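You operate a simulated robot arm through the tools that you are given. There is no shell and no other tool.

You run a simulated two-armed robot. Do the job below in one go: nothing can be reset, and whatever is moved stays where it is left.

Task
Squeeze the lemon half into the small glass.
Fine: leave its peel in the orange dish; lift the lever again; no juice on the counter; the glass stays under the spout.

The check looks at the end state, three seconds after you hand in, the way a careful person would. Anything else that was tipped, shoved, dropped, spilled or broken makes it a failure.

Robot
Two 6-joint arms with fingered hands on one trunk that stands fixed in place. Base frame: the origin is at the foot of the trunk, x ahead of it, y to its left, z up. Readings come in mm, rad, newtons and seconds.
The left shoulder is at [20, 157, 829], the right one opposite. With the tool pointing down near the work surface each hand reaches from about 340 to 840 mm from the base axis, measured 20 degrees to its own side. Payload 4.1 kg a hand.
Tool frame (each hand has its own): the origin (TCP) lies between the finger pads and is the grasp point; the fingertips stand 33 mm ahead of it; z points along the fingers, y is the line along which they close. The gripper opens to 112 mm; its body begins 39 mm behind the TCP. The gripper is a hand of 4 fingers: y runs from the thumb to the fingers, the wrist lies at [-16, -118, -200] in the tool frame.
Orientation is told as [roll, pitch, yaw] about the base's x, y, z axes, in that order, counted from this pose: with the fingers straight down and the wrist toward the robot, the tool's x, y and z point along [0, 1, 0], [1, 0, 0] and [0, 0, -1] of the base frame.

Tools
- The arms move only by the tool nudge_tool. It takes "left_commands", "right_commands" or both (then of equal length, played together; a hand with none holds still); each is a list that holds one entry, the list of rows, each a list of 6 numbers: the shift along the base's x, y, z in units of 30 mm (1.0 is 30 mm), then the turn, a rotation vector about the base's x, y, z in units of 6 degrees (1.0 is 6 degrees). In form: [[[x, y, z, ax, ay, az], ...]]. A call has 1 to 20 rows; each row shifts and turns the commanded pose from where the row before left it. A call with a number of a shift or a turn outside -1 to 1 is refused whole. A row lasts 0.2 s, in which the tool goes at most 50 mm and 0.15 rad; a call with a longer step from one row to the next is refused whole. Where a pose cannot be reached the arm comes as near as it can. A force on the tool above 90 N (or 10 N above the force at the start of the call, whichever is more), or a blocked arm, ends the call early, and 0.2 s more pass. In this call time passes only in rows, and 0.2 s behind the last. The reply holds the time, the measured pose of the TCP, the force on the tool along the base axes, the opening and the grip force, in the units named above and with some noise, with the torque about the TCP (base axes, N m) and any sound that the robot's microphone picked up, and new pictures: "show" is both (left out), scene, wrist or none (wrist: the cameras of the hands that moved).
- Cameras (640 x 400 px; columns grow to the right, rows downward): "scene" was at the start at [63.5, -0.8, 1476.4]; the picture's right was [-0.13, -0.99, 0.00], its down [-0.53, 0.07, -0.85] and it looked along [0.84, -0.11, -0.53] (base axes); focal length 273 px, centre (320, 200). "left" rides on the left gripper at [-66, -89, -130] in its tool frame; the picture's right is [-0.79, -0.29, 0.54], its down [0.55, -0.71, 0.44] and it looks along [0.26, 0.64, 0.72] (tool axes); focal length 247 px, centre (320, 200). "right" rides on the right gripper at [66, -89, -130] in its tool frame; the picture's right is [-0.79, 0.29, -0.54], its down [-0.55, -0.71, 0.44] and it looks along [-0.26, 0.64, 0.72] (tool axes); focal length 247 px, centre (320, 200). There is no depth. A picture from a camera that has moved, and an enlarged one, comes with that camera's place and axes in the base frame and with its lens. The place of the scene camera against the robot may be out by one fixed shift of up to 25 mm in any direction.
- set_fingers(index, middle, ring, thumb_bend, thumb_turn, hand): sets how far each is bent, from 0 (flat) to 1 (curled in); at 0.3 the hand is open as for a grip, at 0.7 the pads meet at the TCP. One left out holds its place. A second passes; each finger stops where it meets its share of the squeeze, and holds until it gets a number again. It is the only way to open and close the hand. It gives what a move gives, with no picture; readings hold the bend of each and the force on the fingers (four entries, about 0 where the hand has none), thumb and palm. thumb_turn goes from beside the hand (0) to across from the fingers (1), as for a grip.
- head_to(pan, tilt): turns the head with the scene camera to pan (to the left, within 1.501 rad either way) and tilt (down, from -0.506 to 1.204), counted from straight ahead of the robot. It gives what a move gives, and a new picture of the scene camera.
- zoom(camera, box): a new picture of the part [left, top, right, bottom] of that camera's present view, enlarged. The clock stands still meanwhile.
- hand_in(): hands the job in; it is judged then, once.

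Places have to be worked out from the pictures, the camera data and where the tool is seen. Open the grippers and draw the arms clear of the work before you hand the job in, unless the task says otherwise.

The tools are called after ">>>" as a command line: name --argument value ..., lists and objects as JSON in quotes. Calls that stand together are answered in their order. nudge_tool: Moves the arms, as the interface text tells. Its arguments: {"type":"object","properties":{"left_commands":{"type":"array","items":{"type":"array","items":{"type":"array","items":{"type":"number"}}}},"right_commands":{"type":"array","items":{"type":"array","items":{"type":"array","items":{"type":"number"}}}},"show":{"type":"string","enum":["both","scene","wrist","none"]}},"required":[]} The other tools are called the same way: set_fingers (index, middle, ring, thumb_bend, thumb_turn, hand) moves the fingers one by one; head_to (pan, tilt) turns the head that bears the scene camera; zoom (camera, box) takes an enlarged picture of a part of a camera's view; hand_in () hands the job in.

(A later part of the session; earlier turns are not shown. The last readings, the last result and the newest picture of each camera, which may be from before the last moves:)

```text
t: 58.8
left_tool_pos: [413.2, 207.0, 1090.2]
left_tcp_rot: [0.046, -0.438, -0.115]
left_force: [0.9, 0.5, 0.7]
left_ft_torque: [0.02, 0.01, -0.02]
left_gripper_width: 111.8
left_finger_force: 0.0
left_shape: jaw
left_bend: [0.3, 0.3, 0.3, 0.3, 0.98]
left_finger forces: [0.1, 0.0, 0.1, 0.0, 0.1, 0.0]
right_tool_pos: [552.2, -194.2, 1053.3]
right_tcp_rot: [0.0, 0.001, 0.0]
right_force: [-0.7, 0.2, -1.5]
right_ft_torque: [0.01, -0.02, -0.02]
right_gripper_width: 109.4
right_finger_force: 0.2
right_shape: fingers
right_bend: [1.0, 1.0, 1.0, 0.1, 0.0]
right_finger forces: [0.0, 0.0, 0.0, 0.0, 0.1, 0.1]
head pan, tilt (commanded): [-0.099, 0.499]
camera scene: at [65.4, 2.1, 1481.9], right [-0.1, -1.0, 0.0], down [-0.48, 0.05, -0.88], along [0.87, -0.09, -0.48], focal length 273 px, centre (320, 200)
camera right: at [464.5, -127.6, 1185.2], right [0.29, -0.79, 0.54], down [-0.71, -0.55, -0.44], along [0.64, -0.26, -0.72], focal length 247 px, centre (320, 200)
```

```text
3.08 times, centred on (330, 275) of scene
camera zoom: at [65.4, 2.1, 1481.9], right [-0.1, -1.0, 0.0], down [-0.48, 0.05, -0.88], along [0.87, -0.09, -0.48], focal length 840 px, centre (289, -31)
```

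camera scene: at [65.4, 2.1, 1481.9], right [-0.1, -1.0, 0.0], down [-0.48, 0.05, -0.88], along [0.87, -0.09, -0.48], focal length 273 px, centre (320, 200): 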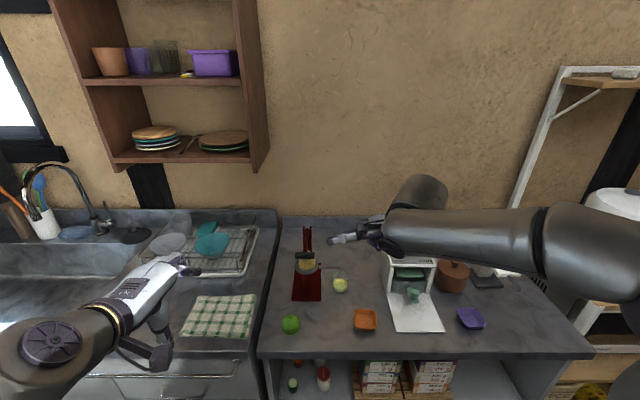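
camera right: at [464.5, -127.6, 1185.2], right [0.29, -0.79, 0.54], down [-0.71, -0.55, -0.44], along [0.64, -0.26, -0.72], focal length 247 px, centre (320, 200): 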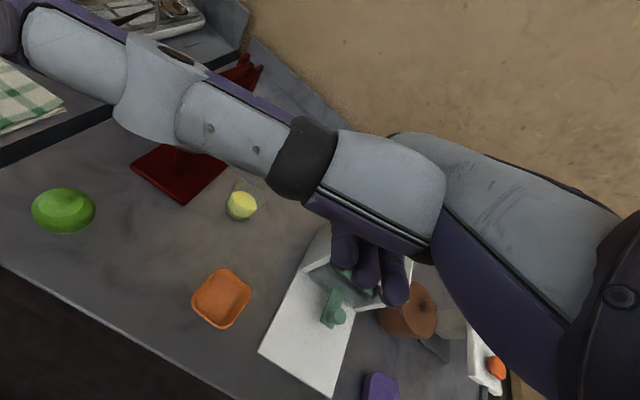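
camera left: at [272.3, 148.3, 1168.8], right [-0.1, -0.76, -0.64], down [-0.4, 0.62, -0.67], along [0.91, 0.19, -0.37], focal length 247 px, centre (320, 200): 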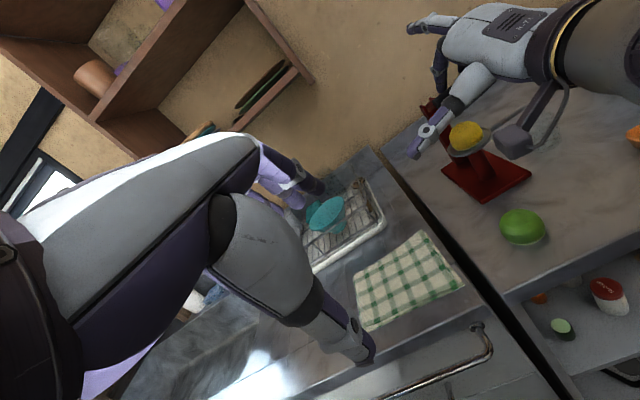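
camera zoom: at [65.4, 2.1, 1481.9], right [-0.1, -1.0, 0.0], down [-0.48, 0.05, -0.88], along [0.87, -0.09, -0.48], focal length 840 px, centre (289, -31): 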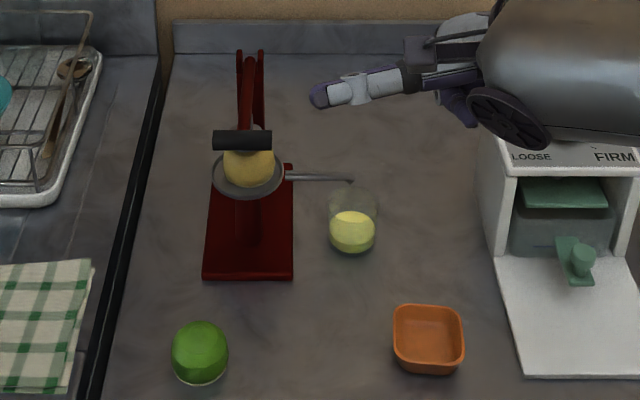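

The lever stays down and the glass holds the juice; nothing spilled. I'll raise the lever with the left hand: its straight index finger, pointing right (-y), acts as a rod parallel to the T-bar from below. First I level the left hand and start rolling it, away from the press.

>>> nudge_tool --left_commands '[[[0, 0, 0, 0, 0.84, 0.2], [0, 0, 0, 0, 0.84, 0.2], [0, 0, 0, 0, 0.84, 0.2], [0, 0, 0, 0, 0.84, 0.2], [0, 0, 0, 0, 0.84, 0.18], [0, 0, 0, -1, 0, 0], [0, 0, 0, -1, 0, 0], [0, 0, 0, -1, 0, 0], [0, 0, 0, -1, 0, 0], [0, 0, 0, -1, 0, 0], [0, 0, 0, -1, 0, 0], [0, 0, 0, -1, 0, 0], [0, 0, 0, -1, 0, 0]]]'

>>> set_fingers --hand "right" --index 0.36 --middle 0.36 --ring 0.36 --thumb_bend 0.36 --thumb_turn 0.97

```text
t: 61.6
left_tool_pos: [414.2, 206.1, 1091.1]
left_tcp_rot: [-0.815, -0.001, -0.004]
left_force: [-0.3, -0.8, 0.2]
left_ft_torque: [0.04, -0.01, 0.02]
left_gripper_width: 111.5
left_finger_force: 0.1
left_shape: jaw
left_bend: [0.3, 0.3, 0.3, 0.3, 0.98]
left_finger forces: [0.0, 0.0, 0.0, 0.0, 0.0, 0.0]
right_tool_pos: [552.8, -193.8, 1053.8]
right_tcp_rot: [0.0, 0.001, 0.002]
right_force: [0.8, -0.5, 0.0]
right_ft_torque: [0.0, -0.05, -0.02]
right_gripper_width: 109.4
right_finger_force: 0.1
right_shape: fingers
right_bend: [1.0, 1.0, 1.0, 0.1, 0.0]
right_finger forces: [0.0, 0.0, 0.0, 0.1, 0.0, 0.0]
head pan, tilt (commanded): [-0.099, 0.499]
camera scene: at [65.1, 1.7, 1481.9], right [-0.1, -1.0, 0.0], down [-0.48, 0.05, -0.88], along [0.87, -0.09, -0.48], focal length 273 px, centre (320, 200)
camera left: at [325.1, 254.4, 1228.3], right [-0.29, -0.93, 0.21], down [-0.71, 0.06, -0.7], along [0.64, -0.35, -0.68], focal length 247 px, centre (320, 200)
```

scene: 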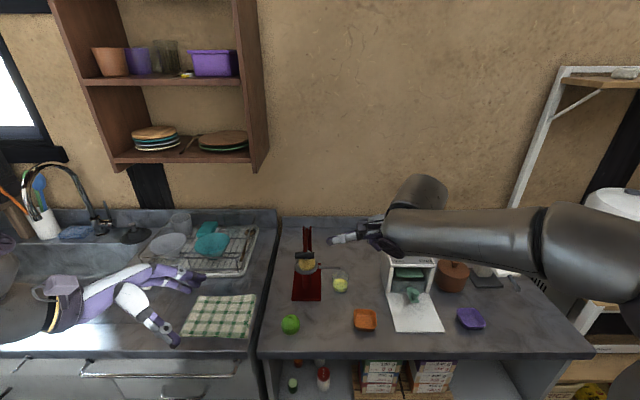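
left: 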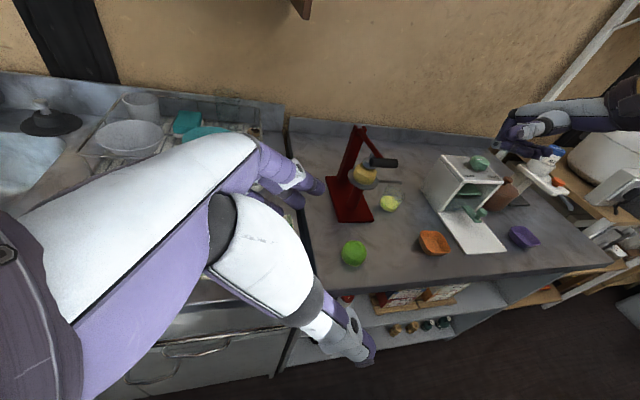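

```text
t: 62.6
left_tool_pos: [413.7, 206.2, 1090.5]
left_tcp_rot: [-0.816, -0.004, -0.003]
left_force: [-0.2, 0.4, -0.1]
left_ft_torque: [-0.04, 0.02, -0.01]
left_gripper_width: 111.7
left_finger_force: 0.0
left_shape: jaw
left_bend: [0.3, 0.3, 0.3, 0.3, 0.98]
left_finger forces: [0.0, 0.1, 0.0, 0.1, 0.0, 0.1]
right_tool_pos: [553.4, -193.6, 1054.2]
right_tcp_rot: [-0.002, 0.001, 0.001]
right_force: [-0.1, -0.1, 0.0]
right_ft_torque: [0.01, 0.04, 0.02]
right_gripper_width: 97.0
right_finger_force: 0.1
right_shape: fingers
right_bend: [0.36, 0.36, 0.36, 0.36, 0.95]
right_finger forces: [0.0, 0.1, 0.0, 0.1, 0.0, 0.1]
head pan, tilt (commanded): [-0.099, 0.499]
```

I finish the roll so the left fingers point right, move in at a safe distance left of the press, and leave only the index extended.

>>> nudge_tool --left_commands '[[[0.5, -0.1, -0.3, -1, 0, 0], [0.5, -0.1, -0.3, -1, 0, 0], [0.5, -0.1, -0.4, -1, 0, 0], [0.5, -0.1, -0.4, -1, 0, 0], [0.5, -0.1, -0.4, -1, 0, 0], [0.5, -0.1, -0.4, -1, 0, 0], [0.5, -0.1, -0.4, -1, 0, 0], [0.5, -0.1, -0.4, 0, 0, 0]]]'

>>> set_fingers --hand "left" --index 0.1 --middle 1.0 --ring 1.0 --thumb_bend 0.3

>>> zoom --camera "scene" --box '[180, 180, 380, 340]'

>>> zoom --camera "right" --box '[0, 0, 320, 220]'

>>> zoom --camera "left" --box '[160, 100, 480, 400]'

```text
t: 64.4
left_tool_pos: [534.7, 182.1, 999.7]
left_tcp_rot: [-1.55, -0.003, 0.0]
left_force: [0.9, -0.1, -0.1]
left_ft_torque: [-0.01, 0.02, 0.01]
left_gripper_width: 111.7
left_finger_force: 0.1
left_shape: jaw
left_bend: [0.3, 0.3, 0.3, 0.3, 0.98]
left_finger forces: [0.0, 0.1, 0.1, 0.0, 0.0, 0.0]
right_tool_pos: [552.8, -194.4, 1053.8]
right_tcp_rot: [0.0, 0.0, 0.002]
right_force: [-0.5, -0.7, 0.3]
right_ft_torque: [0.0, -0.03, 0.03]
right_gripper_width: 96.8
right_finger_force: 0.0
right_shape: fingers
right_bend: [0.36, 0.36, 0.36, 0.36, 0.95]
right_finger forces: [0.0, 0.1, 0.0, 0.1, 0.0, 0.1]
head pan, tilt (commanded): [-0.099, 0.499]
camera scene: at [65.0, 1.8, 1481.9], right [-0.1, -1.0, 0.0], down [-0.48, 0.05, -0.88], along [0.87, -0.09, -0.48], focal length 273 px, centre (320, 200)
camera left: at [445.1, 309.5, 1069.3], right [-0.29, -0.56, 0.78], down [-0.71, -0.42, -0.56], along [0.64, -0.72, -0.27], focal length 247 px, centre (320, 200)
```

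scene: 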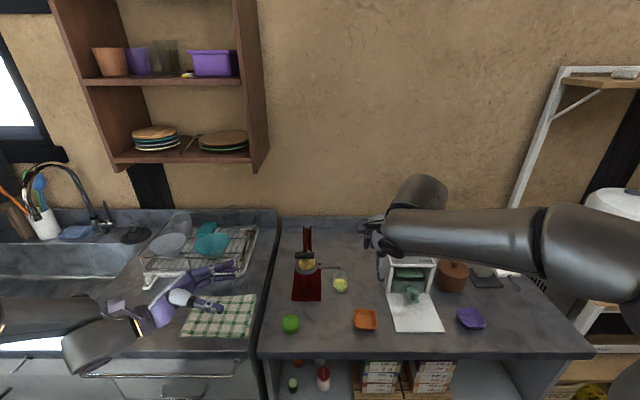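
left: 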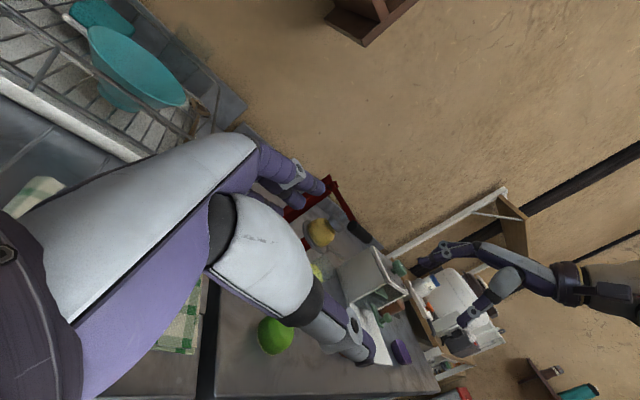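

```text
t: 65.4
left_tool_pos: [533.6, 181.7, 1001.1]
left_tcp_rot: [-1.549, -0.004, -0.002]
left_force: [-0.3, 0.4, 0.4]
left_ft_torque: [0.02, 0.01, -0.01]
left_gripper_width: 145.2
left_finger_force: 0.1
left_shape: fingers
left_bend: [0.1, 1.0, 1.0, 0.3, 0.98]
left_finger forces: [0.1, 0.0, 0.1, 0.0, 0.0, 0.1]
right_tool_pos: [553.6, -193.3, 1053.6]
right_tcp_rot: [0.0, 0.0, 0.002]
right_force: [0.5, 0.4, -0.1]
right_ft_torque: [-0.02, -0.01, -0.02]
right_gripper_width: 97.0
right_finger_force: 0.1
right_shape: fingers
right_bend: [0.36, 0.36, 0.36, 0.36, 0.95]
right_finger forces: [0.0, 0.0, 0.0, 0.0, 0.0, 0.0]
head pan, tilt (commanded): [-0.099, 0.499]
```

```text
2.50 times, centred on (280, 260) of scene
camera zoom: at [65.2, 1.9, 1481.9], right [-0.1, -1.0, 0.0], down [-0.48, 0.05, -0.88], along [0.87, -0.09, -0.48], focal length 683 px, centre (420, 50)
```

zoom: 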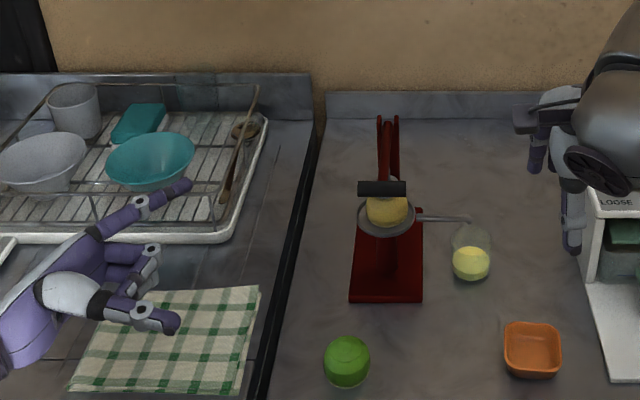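

```text
1.82 times, centred on (160, 110) of right
camera zoom: at [464.6, -127.4, 1185.2], right [0.29, -0.79, 0.54], down [-0.71, -0.55, -0.44], along [0.64, -0.26, -0.72], focal length 449 px, centre (611, 364)
```

zoom: 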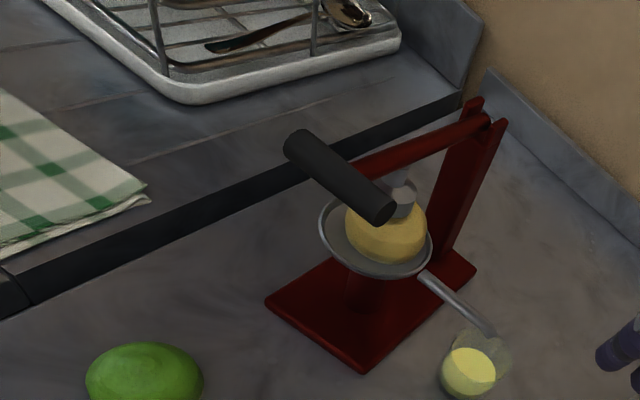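

```text
1.33 times, centred on (320, 250) of left
camera zoom: at [445.1, 309.4, 1069.3], right [-0.29, -0.56, 0.78], down [-0.71, -0.42, -0.56], along [0.64, -0.72, -0.27], focal length 329 px, centre (320, 133)
```

zoom: 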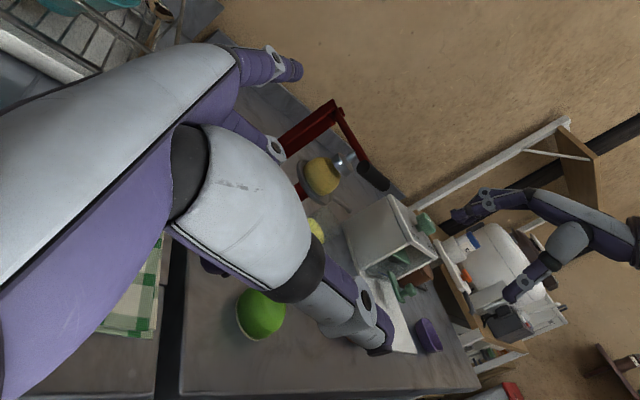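

The splayed index at 0.1 points outward; at 0.3 it is roughly parallel to the tool axis. I bend it to 0.3, then move the left hand down to the height just under the T-bar (bar ≈(641,-24,985)), still to the left of it.

>>> set_fingers --hand "left" --index 0.3

>>> nudge_tool --left_commands '[[[0.4, -0.4, -0.4, 0, 0, 0], [0.4, -0.4, -0.5, 0, 0, 0], [0.4, -0.4, -0.5, 0, 0, 0], [0.4, -0.4, -0.5, 0, 0, 0]]]'

>>> zoom --camera "right" --box '[0, 0, 320, 220]'

>>> zoom --camera "scene" --box '[220, 200, 360, 320]'

>>> zoom --camera "left" --box '[200, 120, 440, 340]'

```text
t: 66.4
left_tool_pos: [534.0, 183.4, 1000.4]
left_tcp_rot: [-1.548, -0.003, -0.002]
left_force: [-0.1, -1.6, 1.1]
left_ft_torque: [-0.03, 0.02, -0.01]
left_gripper_width: 112.4
left_finger_force: 0.1
left_shape: fingers
left_bend: [0.3, 1.0, 1.0, 0.3, 0.98]
left_finger forces: [0.1, 0.0, 0.0, 0.0, 0.1, 0.0]
right_tool_pos: [553.6, -193.9, 1053.4]
right_tcp_rot: [-0.001, 0.0, 0.002]
right_force: [0.3, 0.3, -1.0]
right_ft_torque: [-0.02, 0.01, 0.01]
right_gripper_width: 97.0
right_finger_force: 0.1
right_shape: fingers
right_bend: [0.36, 0.36, 0.36, 0.36, 0.95]
right_finger forces: [0.1, 0.0, 0.0, 0.0, 0.1, 0.1]
head pan, tilt (commanded): [-0.099, 0.499]
```

```text
t: 67.4
left_tool_pos: [581.4, 134.6, 945.2]
left_tcp_rot: [-1.548, -0.005, -0.001]
left_force: [0.0, -0.6, 0.9]
left_ft_torque: [-0.01, 0.0, 0.01]
left_gripper_width: 112.7
left_finger_force: 0.1
left_shape: fingers
left_bend: [0.3, 1.0, 1.0, 0.3, 0.98]
left_finger forces: [0.0, 0.1, 0.1, 0.1, 0.1, 0.0]
right_tool_pos: [553.6, -193.3, 1053.4]
right_tcp_rot: [-0.002, 0.0, 0.002]
right_force: [0.0, -0.3, 0.2]
right_ft_torque: [-0.01, -0.01, 0.01]
right_gripper_width: 97.0
right_finger_force: 0.1
right_shape: fingers
right_bend: [0.36, 0.36, 0.36, 0.36, 0.95]
right_finger forces: [0.0, 0.0, 0.1, 0.0, 0.0, 0.1]
head pan, tilt (commanded): [-0.099, 0.499]
camera scene: at [65.0, 1.9, 1481.9], right [-0.1, -1.0, 0.0], down [-0.48, 0.05, -0.88], along [0.87, -0.09, -0.48], focal length 273 px, centre (320, 200)
camera left: at [493.2, 261.0, 1013.4], right [-0.29, -0.56, 0.78], down [-0.71, -0.42, -0.56], along [0.64, -0.72, -0.27], focal length 247 px, centre (320, 200)
```

scene: 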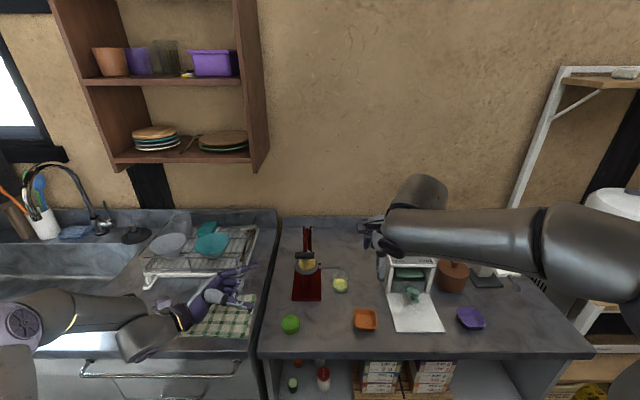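
left: 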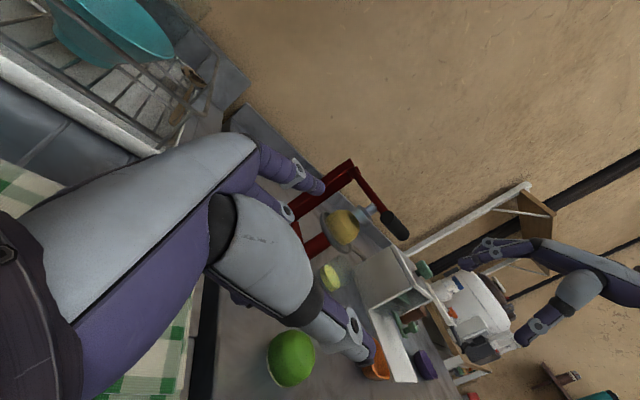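

```text
1.82 times, centred on (160, 110) of right
camera zoom: at [464.4, -127.3, 1185.3], right [0.29, -0.79, 0.54], down [-0.71, -0.55, -0.44], along [0.64, -0.26, -0.72], focal length 449 px, centre (611, 364)
```

zoom: 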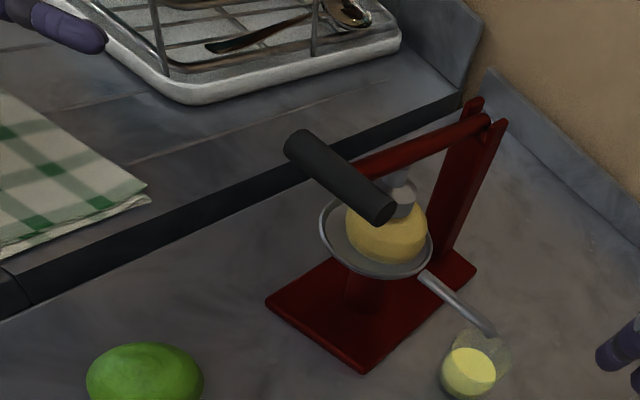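

```text
3.33 times, centred on (290, 260) of scene
camera zoom: at [65.0, 1.9, 1481.9], right [-0.1, -1.0, 0.0], down [-0.48, 0.05, -0.88], along [0.87, -0.09, -0.48], focal length 910 px, centre (420, 0)
```

zoom: 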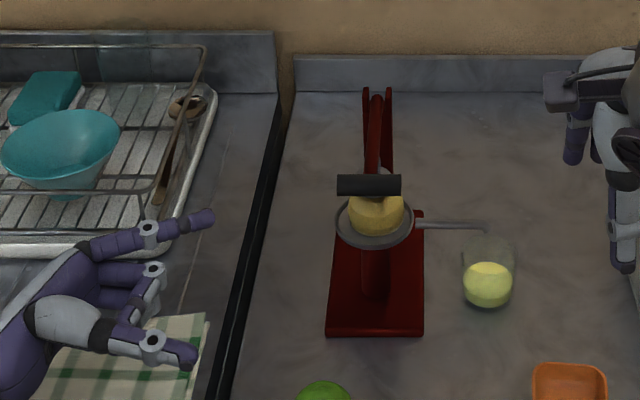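

```text
1.82 times, centred on (320, 230) of left
camera zoom: at [493.2, 261.0, 1013.4], right [-0.29, -0.56, 0.78], down [-0.71, -0.42, -0.56], along [0.64, -0.72, -0.27], focal length 449 px, centre (320, 146)
```

zoom: 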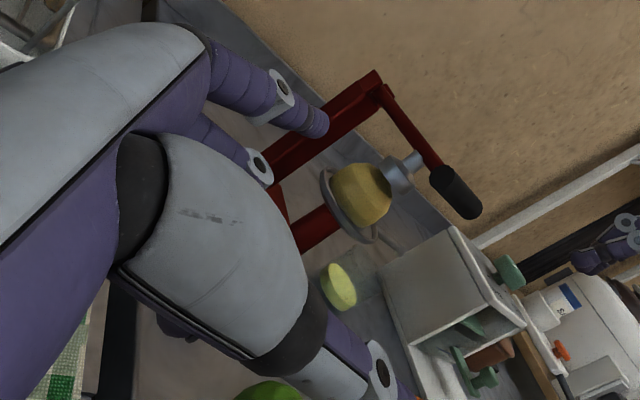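

The index tip is at about (642,97,965), aligned in x with the T-bar. I lower 6 mm and slide the finger to the right under the bar.

>>> nudge_tool --left_commands '[[[-0.02, -0.6, -0.2, 0, 0, 0], [-0.02, -0.9, 0, 0, 0, 0], [0, -0.9, 0, 0, 0, 0], [0, -0.9, 0, 0, 0, 0]]]'

>>> zoom --camera "right" --box '[80, 20, 300, 180]'

>>> zoom --camera "scene" --box '[240, 210, 350, 310]'

>>> zoom --camera "left" --box '[220, 120, 420, 280]'

```text
t: 68.4
left_tool_pos: [579.8, 34.8, 937.3]
left_tcp_rot: [-1.547, -0.003, -0.002]
left_force: [-0.1, -0.1, -0.2]
left_ft_torque: [-0.01, 0.02, -0.01]
left_gripper_width: 112.7
left_finger_force: 0.1
left_shape: fingers
left_bend: [0.3, 1.0, 1.0, 0.3, 0.98]
left_finger forces: [0.0, 0.1, 0.1, 0.0, 0.1, 0.1]
right_tool_pos: [555.2, -192.7, 1053.6]
right_tcp_rot: [0.0, 0.001, 0.003]
right_force: [-0.1, 0.1, 0.6]
right_ft_torque: [0.0, 0.02, 0.0]
right_gripper_width: 96.8
right_finger_force: 0.1
right_shape: fingers
right_bend: [0.36, 0.36, 0.36, 0.36, 0.95]
right_finger forces: [0.1, 0.1, 0.0, 0.1, 0.0, 0.1]
head pan, tilt (commanded): [-0.099, 0.499]
camera scene: at [65.2, 2.2, 1481.9], right [-0.1, -1.0, 0.0], down [-0.48, 0.05, -0.88], along [0.87, -0.09, -0.48], focal length 273 px, centre (320, 200)
camera left: at [491.9, 160.8, 1006.7], right [-0.29, -0.56, 0.78], down [-0.71, -0.42, -0.56], along [0.64, -0.72, -0.27], focal length 247 px, centre (320, 200)
```

scene: 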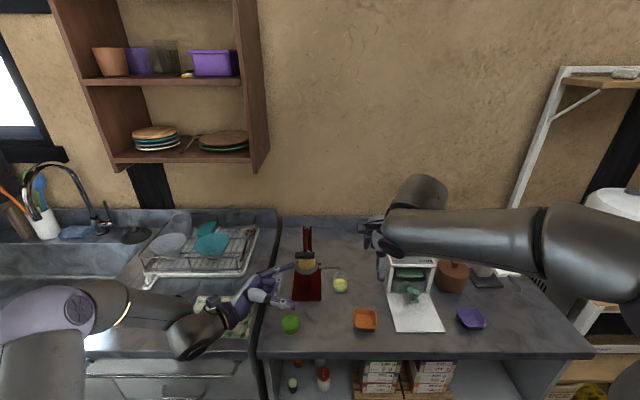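
left: 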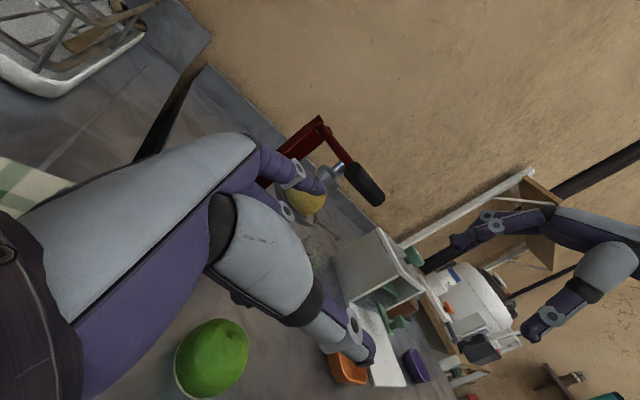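

```text
2.50 times, centred on (190, 100) of right
camera zoom: at [464.6, -127.1, 1185.2], right [0.29, -0.79, 0.54], down [-0.71, -0.55, -0.44], along [0.64, -0.26, -0.72], focal length 617 px, centre (645, 450)
```

zoom: 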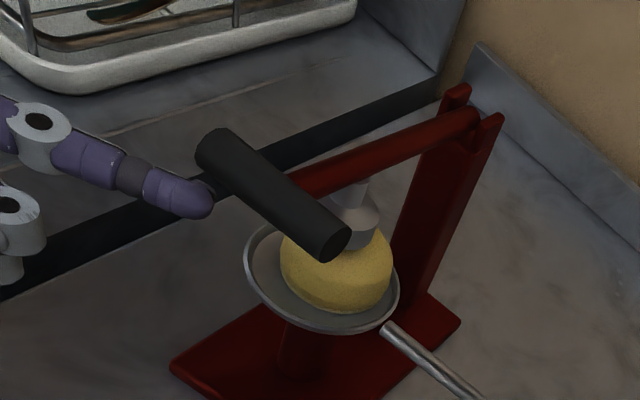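

```text
4.00 times, centred on (295, 260) of scene
camera zoom: at [65.2, 2.2, 1481.9], right [-0.1, -1.0, 0.0], down [-0.48, 0.05, -0.88], along [0.87, -0.09, -0.48], focal length 1092 px, centre (420, -40)
```

zoom: 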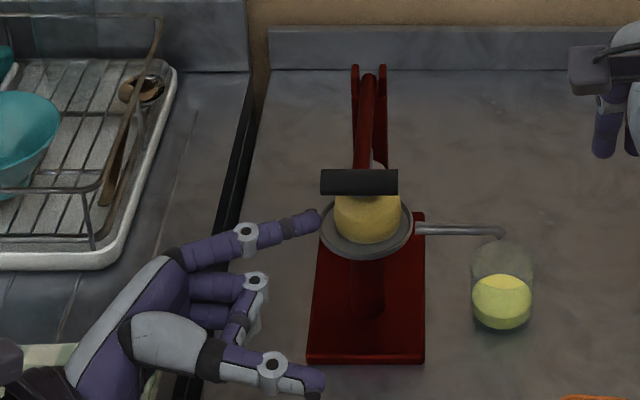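

```text
2.50 times, centred on (320, 200) of left
camera zoom: at [491.9, 160.8, 1006.7], right [-0.29, -0.56, 0.78], down [-0.71, -0.42, -0.56], along [0.64, -0.72, -0.27], focal length 617 px, centre (320, 200)
```

zoom: 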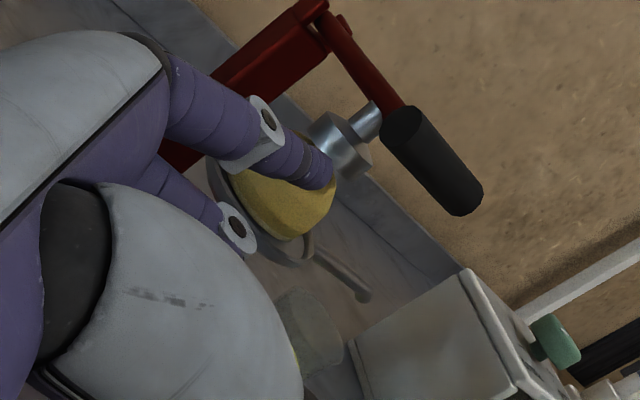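

The fingertip is at the left end of the bar, ~10 mm below it and clear of the plunger. I slide it 35 mm further under the bar.

>>> nudge_tool --left_commands '[[[0, -0.6, 0, 0, 0, 0], [0, -0.6, 0, 0, 0, 0]]]'

>>> zoom --camera "right" --box '[80, 20, 300, 180]'

>>> zoom --camera "left" --box '[220, 120, 420, 280]'

```text
t: 69.0
left_tool_pos: [580.9, -1.0, 937.3]
left_tcp_rot: [-1.55, -0.003, 0.0]
left_force: [0.7, 0.0, -0.1]
left_ft_torque: [0.01, -0.01, 0.01]
left_gripper_width: 112.9
left_finger_force: 0.1
left_shape: fingers
left_bend: [0.3, 1.0, 1.0, 0.3, 0.98]
left_finger forces: [0.0, 0.0, 0.0, 0.0, 0.0, 0.1]
right_tool_pos: [553.8, -193.1, 1054.1]
right_tcp_rot: [0.001, 0.001, 0.004]
right_force: [-0.3, -0.1, -0.4]
right_ft_torque: [0.03, -0.02, -0.01]
right_gripper_width: 96.8
right_finger_force: 0.0
right_shape: fingers
right_bend: [0.36, 0.36, 0.36, 0.36, 0.95]
right_finger forces: [0.1, 0.0, 0.0, 0.1, 0.1, 0.0]
head pan, tilt (commanded): [-0.099, 0.499]
camera scene: at [65.2, 2.0, 1481.9], right [-0.1, -1.0, 0.0], down [-0.48, 0.05, -0.88], along [0.87, -0.09, -0.48], focal length 273 px, centre (320, 200)
camera left: at [492.1, 125.4, 1006.7], right [-0.29, -0.56, 0.78], down [-0.71, -0.42, -0.56], along [0.64, -0.72, -0.27], focal length 247 px, centre (320, 200)
```

scene: 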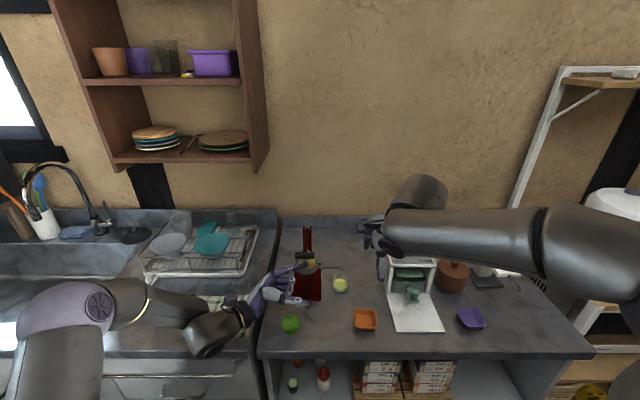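
left: 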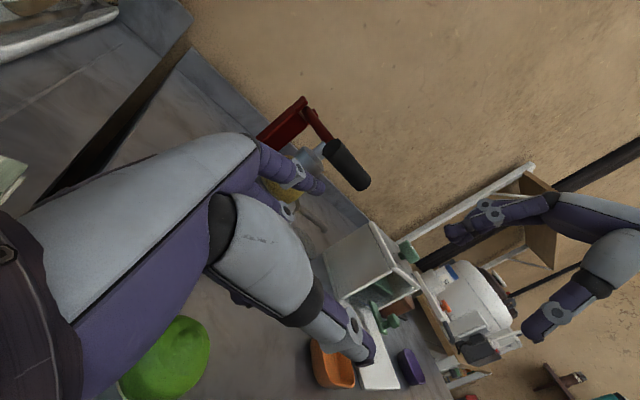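

```text
2.50 times, centred on (190, 100) of right
camera zoom: at [464.6, -127.2, 1185.2], right [0.29, -0.79, 0.54], down [-0.71, -0.55, -0.44], along [0.64, -0.26, -0.72], focal length 617 px, centre (645, 450)
```

zoom: 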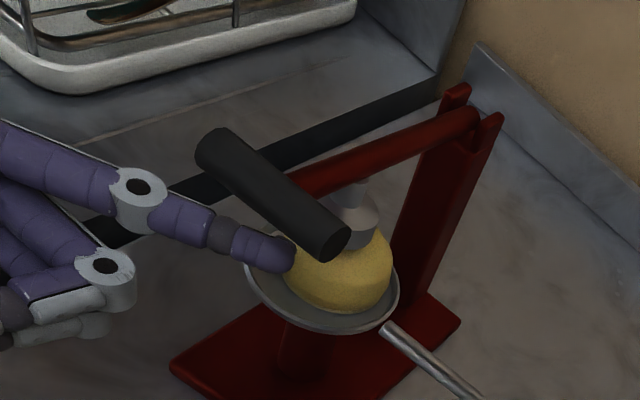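

```text
2.50 times, centred on (320, 200) of left
camera zoom: at [492.1, 125.4, 1006.7], right [-0.29, -0.56, 0.78], down [-0.71, -0.42, -0.56], along [0.64, -0.72, -0.27], focal length 617 px, centre (320, 200)
```

zoom: 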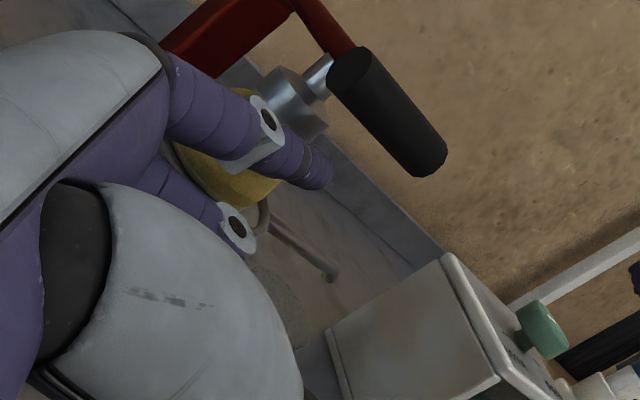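

The finger is under the bar. I lift along the lever's arc to roughly 55° first and check.

>>> nudge_tool --left_commands '[[[0.02, 0, 0.24, 0, 0, 0], [0.02, -0.01, 0.4, 0, 0, 0], [0.04, -0.02, 0.45, 0, 0, 0], [0.1, -0.02, 0.45, 0, 0, 0], [0.15, -0.03, 0.45, 0, 0, 0], [0.25, -0.03, 0.55, 0, 0, 0]]]'

>>> zoom --camera "right" --box '[80, 0, 320, 180]'

>>> zoom --camera "scene" --box '[240, 180, 350, 310]'

>>> zoom --camera "left" --box '[220, 120, 420, 280]'

```text
t: 70.4
left_tool_pos: [598.8, -4.1, 1014.4]
left_tcp_rot: [-1.549, -0.004, -0.002]
left_force: [-0.3, 0.9, -0.8]
left_ft_torque: [0.02, 0.06, 0.04]
left_gripper_width: 111.7
left_finger_force: 0.5
left_shape: fingers
left_bend: [0.31, 1.0, 1.0, 0.3, 0.98]
left_finger forces: [1.2, 0.0, 0.0, 0.0, 0.1, 0.0]
right_tool_pos: [553.8, -194.3, 1054.6]
right_tcp_rot: [0.001, 0.001, 0.003]
right_force: [0.3, -0.2, -0.4]
right_ft_torque: [-0.01, 0.01, 0.0]
right_gripper_width: 97.1
right_finger_force: 0.1
right_shape: fingers
right_bend: [0.36, 0.36, 0.36, 0.36, 0.95]
right_finger forces: [0.1, 0.0, 0.0, 0.1, 0.0, 0.0]
head pan, tilt (commanded): [-0.099, 0.499]
camera scene: at [65.3, 1.9, 1481.9], right [-0.1, -1.0, 0.0], down [-0.48, 0.05, -0.88], along [0.87, -0.09, -0.48], focal length 273 px, centre (320, 200)
camera left: at [509.7, 122.5, 1082.8], right [-0.29, -0.56, 0.78], down [-0.71, -0.42, -0.56], along [0.64, -0.72, -0.27], focal length 247 px, centre (320, 200)
```

scene: 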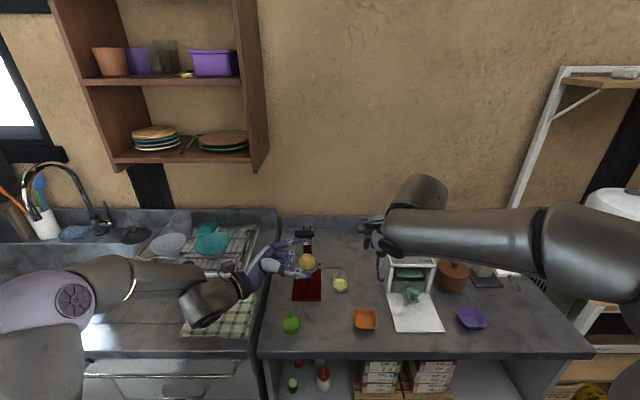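
left: 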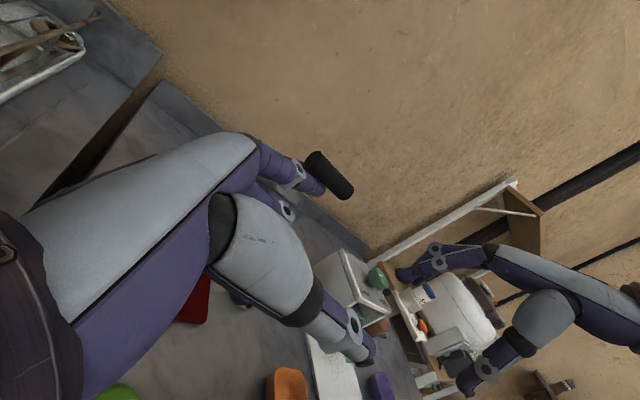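

```text
2.22 times, centred on (200, 90) of right
camera zoom: at [464.6, -127.4, 1185.2], right [0.29, -0.79, 0.54], down [-0.71, -0.55, -0.44], along [0.64, -0.26, -0.72], focal length 549 px, centre (587, 444)
```

zoom: 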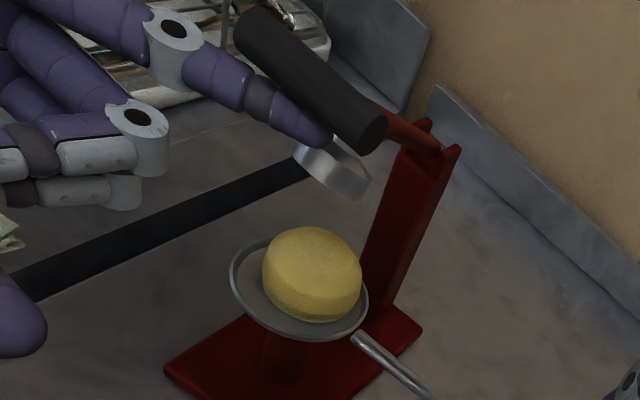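

```text
3.08 times, centred on (295, 245) of scene
camera zoom: at [65.3, 1.9, 1481.9], right [-0.1, -1.0, 0.0], down [-0.48, 0.05, -0.88], along [0.87, -0.09, -0.48], focal length 840 px, centre (397, 62)
```

zoom: 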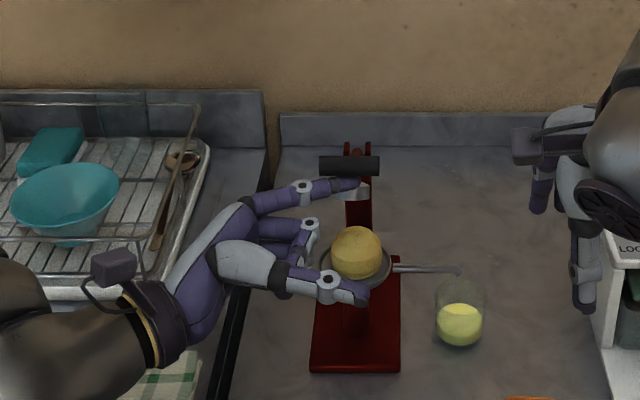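

```text
2.50 times, centred on (320, 200) of left
camera zoom: at [509.7, 122.5, 1082.8], right [-0.29, -0.56, 0.78], down [-0.71, -0.42, -0.56], along [0.64, -0.72, -0.27], focal length 617 px, centre (320, 200)
```

zoom: 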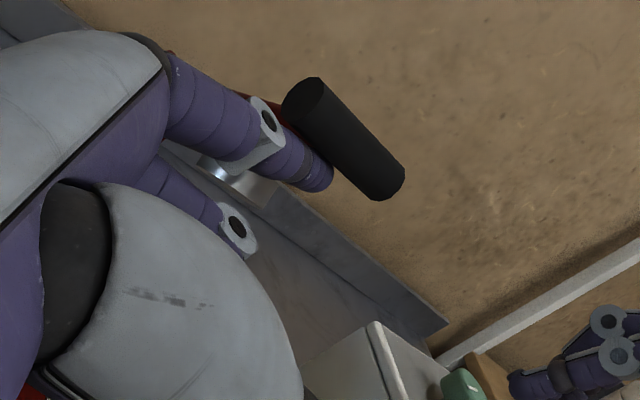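

The lever rises nicely with the finger and the squashed peel stays in the cup. I continue the arc to about 10° from vertical.

>>> nudge_tool --left_commands '[[[0.31, -0.03, 0.6, 0, 0, 0], [0.4, -0.03, 0.49, 0, 0, 0], [0.45, -0.04, 0.43, 0, 0, 0], [0.51, -0.04, 0.37, 0, 0, 0], [0.55, -0.04, 0.3, 0, 0, 0], [0.58, -0.04, 0.22, 0, 0, 0]]]'

>>> zoom --camera "scene" --box '[240, 160, 350, 310]'

>>> zoom --camera "right" --box '[80, 0, 360, 200]'

>>> zoom --camera "left" --box '[220, 100, 420, 300]'

```text
t: 71.8
left_tool_pos: [683.2, -11.6, 1086.8]
left_tcp_rot: [-1.547, -0.002, 0.002]
left_force: [-0.8, 0.1, -2.7]
left_ft_torque: [0.04, 0.15, -0.03]
left_gripper_width: 111.6
left_finger_force: 0.7
left_shape: fingers
left_bend: [0.31, 1.0, 1.0, 0.3, 0.98]
left_finger forces: [2.5, 0.0, 0.0, 0.1, 0.0, 0.0]
right_tool_pos: [554.0, -195.1, 1055.3]
right_tcp_rot: [0.0, -0.001, 0.002]
right_force: [-0.5, 0.0, 0.1]
right_ft_torque: [0.02, 0.03, 0.0]
right_gripper_width: 97.1
right_finger_force: 0.0
right_shape: fingers
right_bend: [0.36, 0.36, 0.36, 0.36, 0.95]
right_finger forces: [0.0, 0.0, 0.0, 0.1, 0.1, 0.1]
head pan, tilt (commanded): [-0.099, 0.499]
camera scene: at [65.2, 1.9, 1481.9], right [-0.1, -1.0, 0.0], down [-0.48, 0.05, -0.88], along [0.87, -0.09, -0.48], focal length 273 px, centre (320, 200)
camera left: at [594.2, 115.7, 1154.4], right [-0.29, -0.56, 0.78], down [-0.71, -0.42, -0.56], along [0.64, -0.72, -0.27], focal length 247 px, centre (320, 200)
```

scene: 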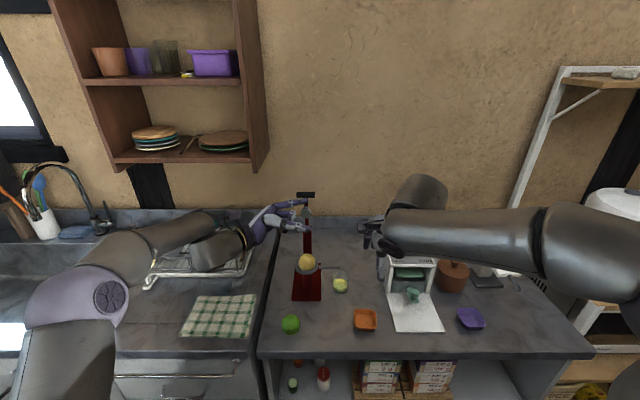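
left: 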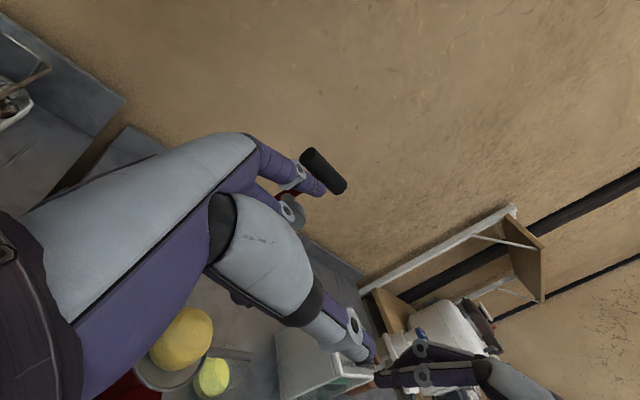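

```text
2.67 times, centred on (295, 235) of scene
camera zoom: at [65.2, 1.9, 1481.9], right [-0.1, -1.0, 0.0], down [-0.48, 0.05, -0.88], along [0.87, -0.09, -0.48], focal length 728 px, centre (387, 107)
```

zoom: 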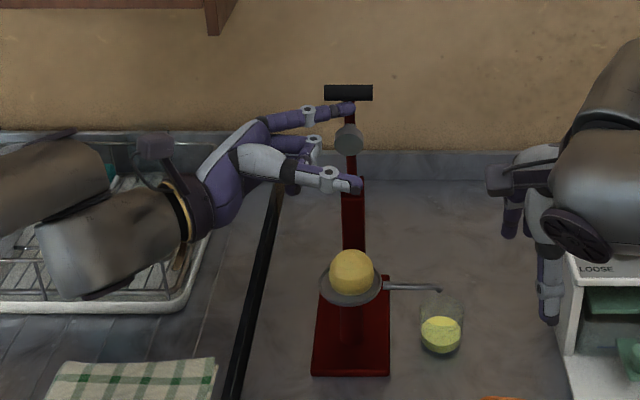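

```text
2.00 times, centred on (220, 100) of right
camera zoom: at [464.6, -127.3, 1185.2], right [0.29, -0.79, 0.54], down [-0.71, -0.55, -0.44], along [0.64, -0.26, -0.72], focal length 494 px, centre (520, 400)
```

zoom: 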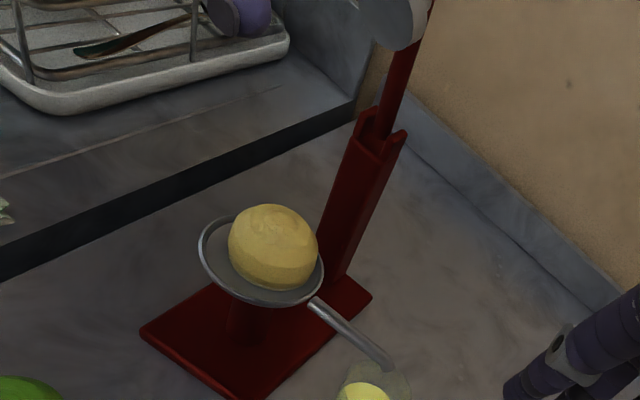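

```text
2.00 times, centred on (320, 200) of left
camera zoom: at [594.2, 115.7, 1154.4], right [-0.29, -0.56, 0.78], down [-0.71, -0.42, -0.56], along [0.64, -0.72, -0.27], focal length 494 px, centre (320, 200)
```

zoom: 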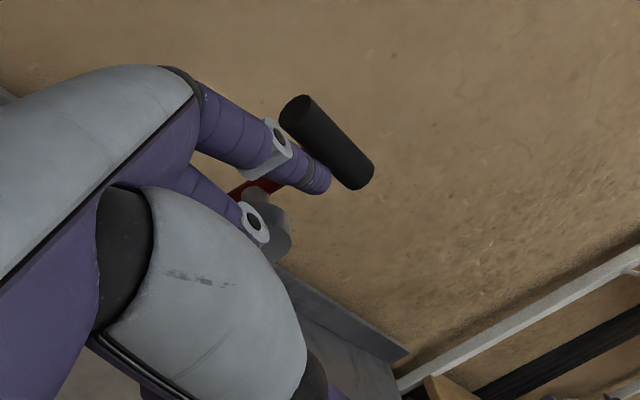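

Nearly vertical. I push the bar the last ~40 mm back to its original slightly back-leaning rest position.

>>> nudge_tool --left_commands '[[[0.55, -0.03, 0.1, 0, 0, 0], [0.45, -0.03, 0.05, 0, 0, 0], [0.25, 0, 0, 0, 0, 0]]]'

>>> zoom --camera "scene" --box '[240, 160, 350, 310]'

>>> zoom --camera "left" --box '[220, 100, 420, 300]'

```text
t: 72.6
left_tool_pos: [718.8, -11.4, 1089.8]
left_tcp_rot: [-1.548, -0.004, 0.0]
left_force: [-4.9, 0.2, -2.0]
left_ft_torque: [-0.01, 0.04, 0.0]
left_gripper_width: 107.2
left_finger_force: 2.0
left_shape: fingers
left_bend: [0.34, 1.0, 1.0, 0.3, 0.98]
left_finger forces: [4.3, 0.0, 0.0, 0.0, 0.1, 0.0]
right_tool_pos: [553.7, -194.7, 1054.0]
right_tcp_rot: [0.0, 0.0, 0.002]
right_force: [-0.1, 0.0, -0.3]
right_ft_torque: [-0.03, 0.0, -0.02]
right_gripper_width: 96.9
right_finger_force: 0.0
right_shape: fingers
right_bend: [0.36, 0.36, 0.36, 0.36, 0.95]
right_finger forces: [0.0, 0.1, 0.0, 0.1, 0.0, 0.0]
head pan, tilt (commanded): [-0.099, 0.499]
camera scene: at [65.0, 1.9, 1481.9], right [-0.1, -1.0, 0.0], down [-0.48, 0.05, -0.88], along [0.87, -0.09, -0.48], focal length 273 px, centre (320, 200)
camera left: at [631.0, 114.3, 1159.3], right [-0.29, -0.56, 0.78], down [-0.71, -0.42, -0.56], along [0.64, -0.72, -0.27], focal length 247 px, centre (320, 200)
```

scene: 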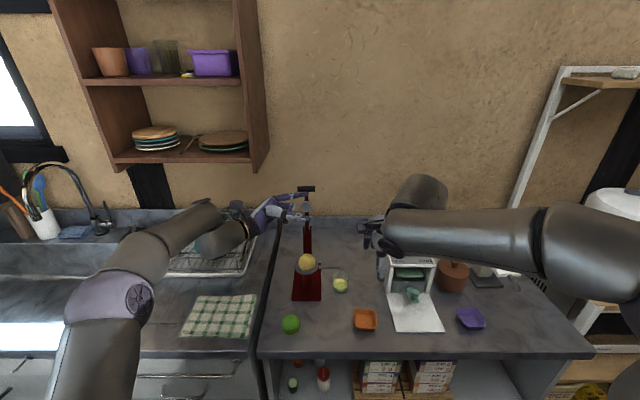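
left: 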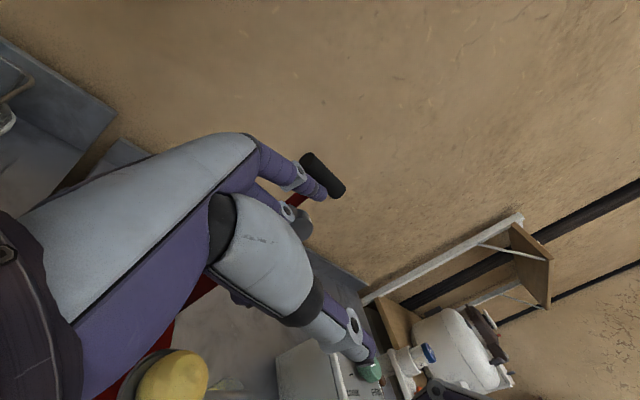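

```text
2.67 times, centred on (295, 235) of scene
camera zoom: at [65.0, 1.9, 1481.9], right [-0.1, -1.0, 0.0], down [-0.48, 0.05, -0.88], along [0.87, -0.09, -0.48], focal length 728 px, centre (387, 107)
```

zoom: 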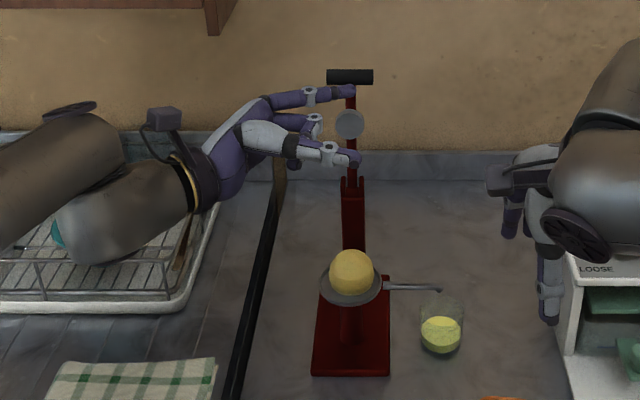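

```text
2.00 times, centred on (320, 200) of left
camera zoom: at [631.0, 114.3, 1159.3], right [-0.29, -0.56, 0.78], down [-0.71, -0.42, -0.56], along [0.64, -0.72, -0.27], focal length 494 px, centre (320, 200)
```

zoom: 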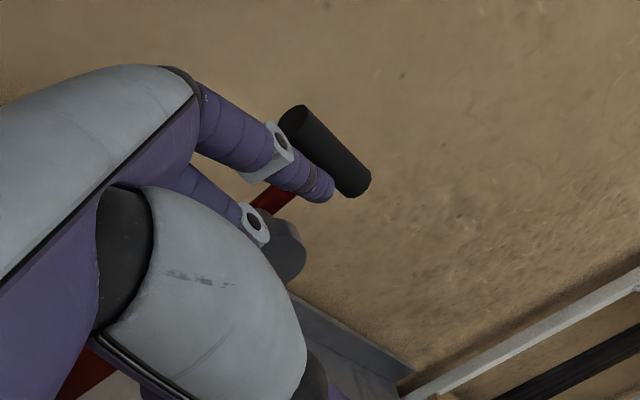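

The lever has reached its back stop (about 5 N). I withdraw the left hand straight back (-x), then out to the left.

>>> nudge_tool --left_commands '[[[-0.3, 0, 0, 0, 0, 0], [-0.7, 0, 0, 0, 0, 0], [-0.9, 0, 0, 0, 0, 0], [-0.5, 0.8, 0, 0, 0, 0], [-0.4, 0.95, 0, 0, 0, 0], [-0.4, 0.95, 0, 0, 0, 0], [-0.4, 0.95, 0, 0, 0, 0], [-0.4, 0.95, 0, 0, 0, 0]]]'

>>> zoom --camera "scene" --box '[260, 160, 370, 310]'

>>> zoom --camera "right" --box '[80, 0, 360, 260]'

```text
t: 74.4
left_tool_pos: [600.5, 126.2, 1090.8]
left_tcp_rot: [-1.55, -0.003, -0.003]
left_force: [-0.6, 0.2, -0.2]
left_ft_torque: [-0.02, -0.02, 0.01]
left_gripper_width: 112.5
left_finger_force: 0.1
left_shape: fingers
left_bend: [0.3, 1.0, 1.0, 0.3, 0.98]
left_finger forces: [0.0, 0.0, 0.1, 0.0, 0.0, 0.0]
right_tool_pos: [555.0, -193.8, 1054.3]
right_tcp_rot: [0.002, -0.001, 0.002]
right_force: [0.8, -0.1, 0.6]
right_ft_torque: [0.0, 0.04, 0.01]
right_gripper_width: 96.8
right_finger_force: 0.1
right_shape: fingers
right_bend: [0.36, 0.36, 0.36, 0.36, 0.95]
right_finger forces: [0.1, 0.1, 0.0, 0.0, 0.1, 0.0]
head pan, tilt (commanded): [-0.099, 0.499]
camera scene: at [65.4, 1.6, 1481.9], right [-0.1, -0.99, 0.0], down [-0.48, 0.05, -0.88], along [0.87, -0.09, -0.48], focal length 273 px, centre (320, 200)
camera left: at [511.7, 252.3, 1159.8], right [-0.29, -0.56, 0.78], down [-0.71, -0.42, -0.56], along [0.64, -0.72, -0.27], focal length 247 px, centre (320, 200)
```

scene: 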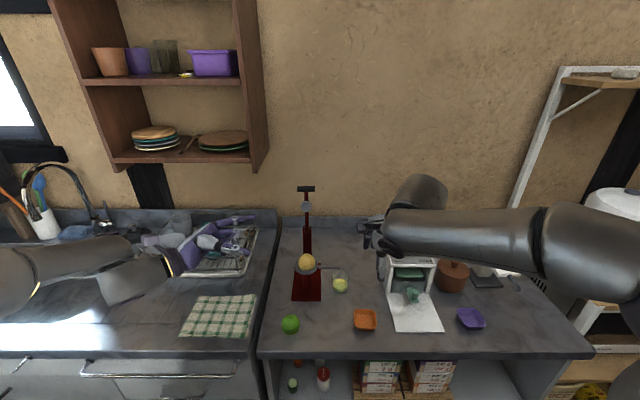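
left: 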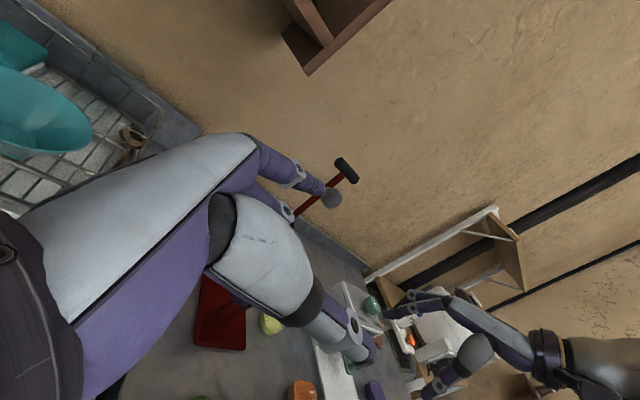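

```text
2.67 times, centred on (315, 235) of scene
camera zoom: at [65.4, 1.6, 1481.9], right [-0.1, -0.99, 0.0], down [-0.48, 0.05, -0.88], along [0.87, -0.09, -0.48], focal length 728 px, centre (333, 107)
```

zoom: 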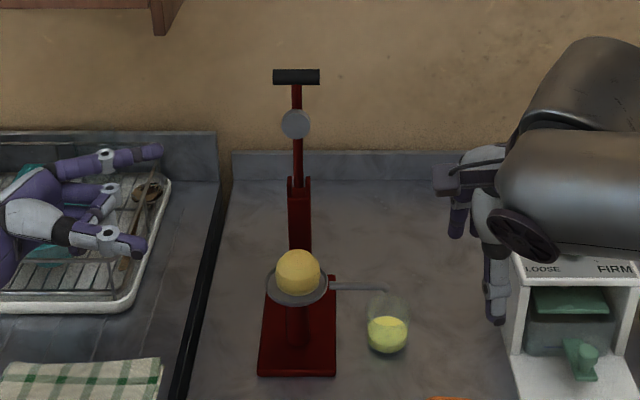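

```text
1.54 times, centred on (220, 130) of right
camera zoom: at [464.7, -127.7, 1185.1], right [0.29, -0.79, 0.54], down [-0.71, -0.55, -0.44], along [0.64, -0.26, -0.72], focal length 380 px, centre (474, 308)
```

zoom: 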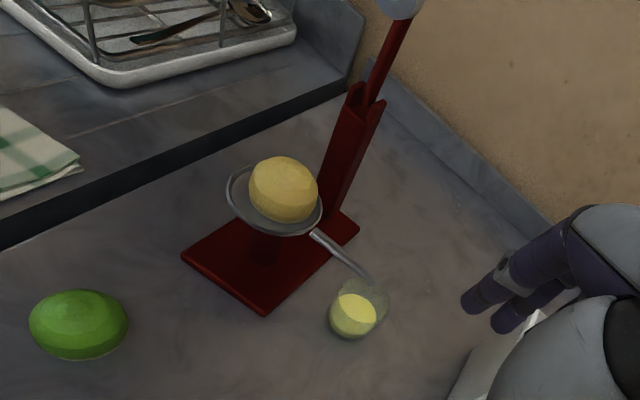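

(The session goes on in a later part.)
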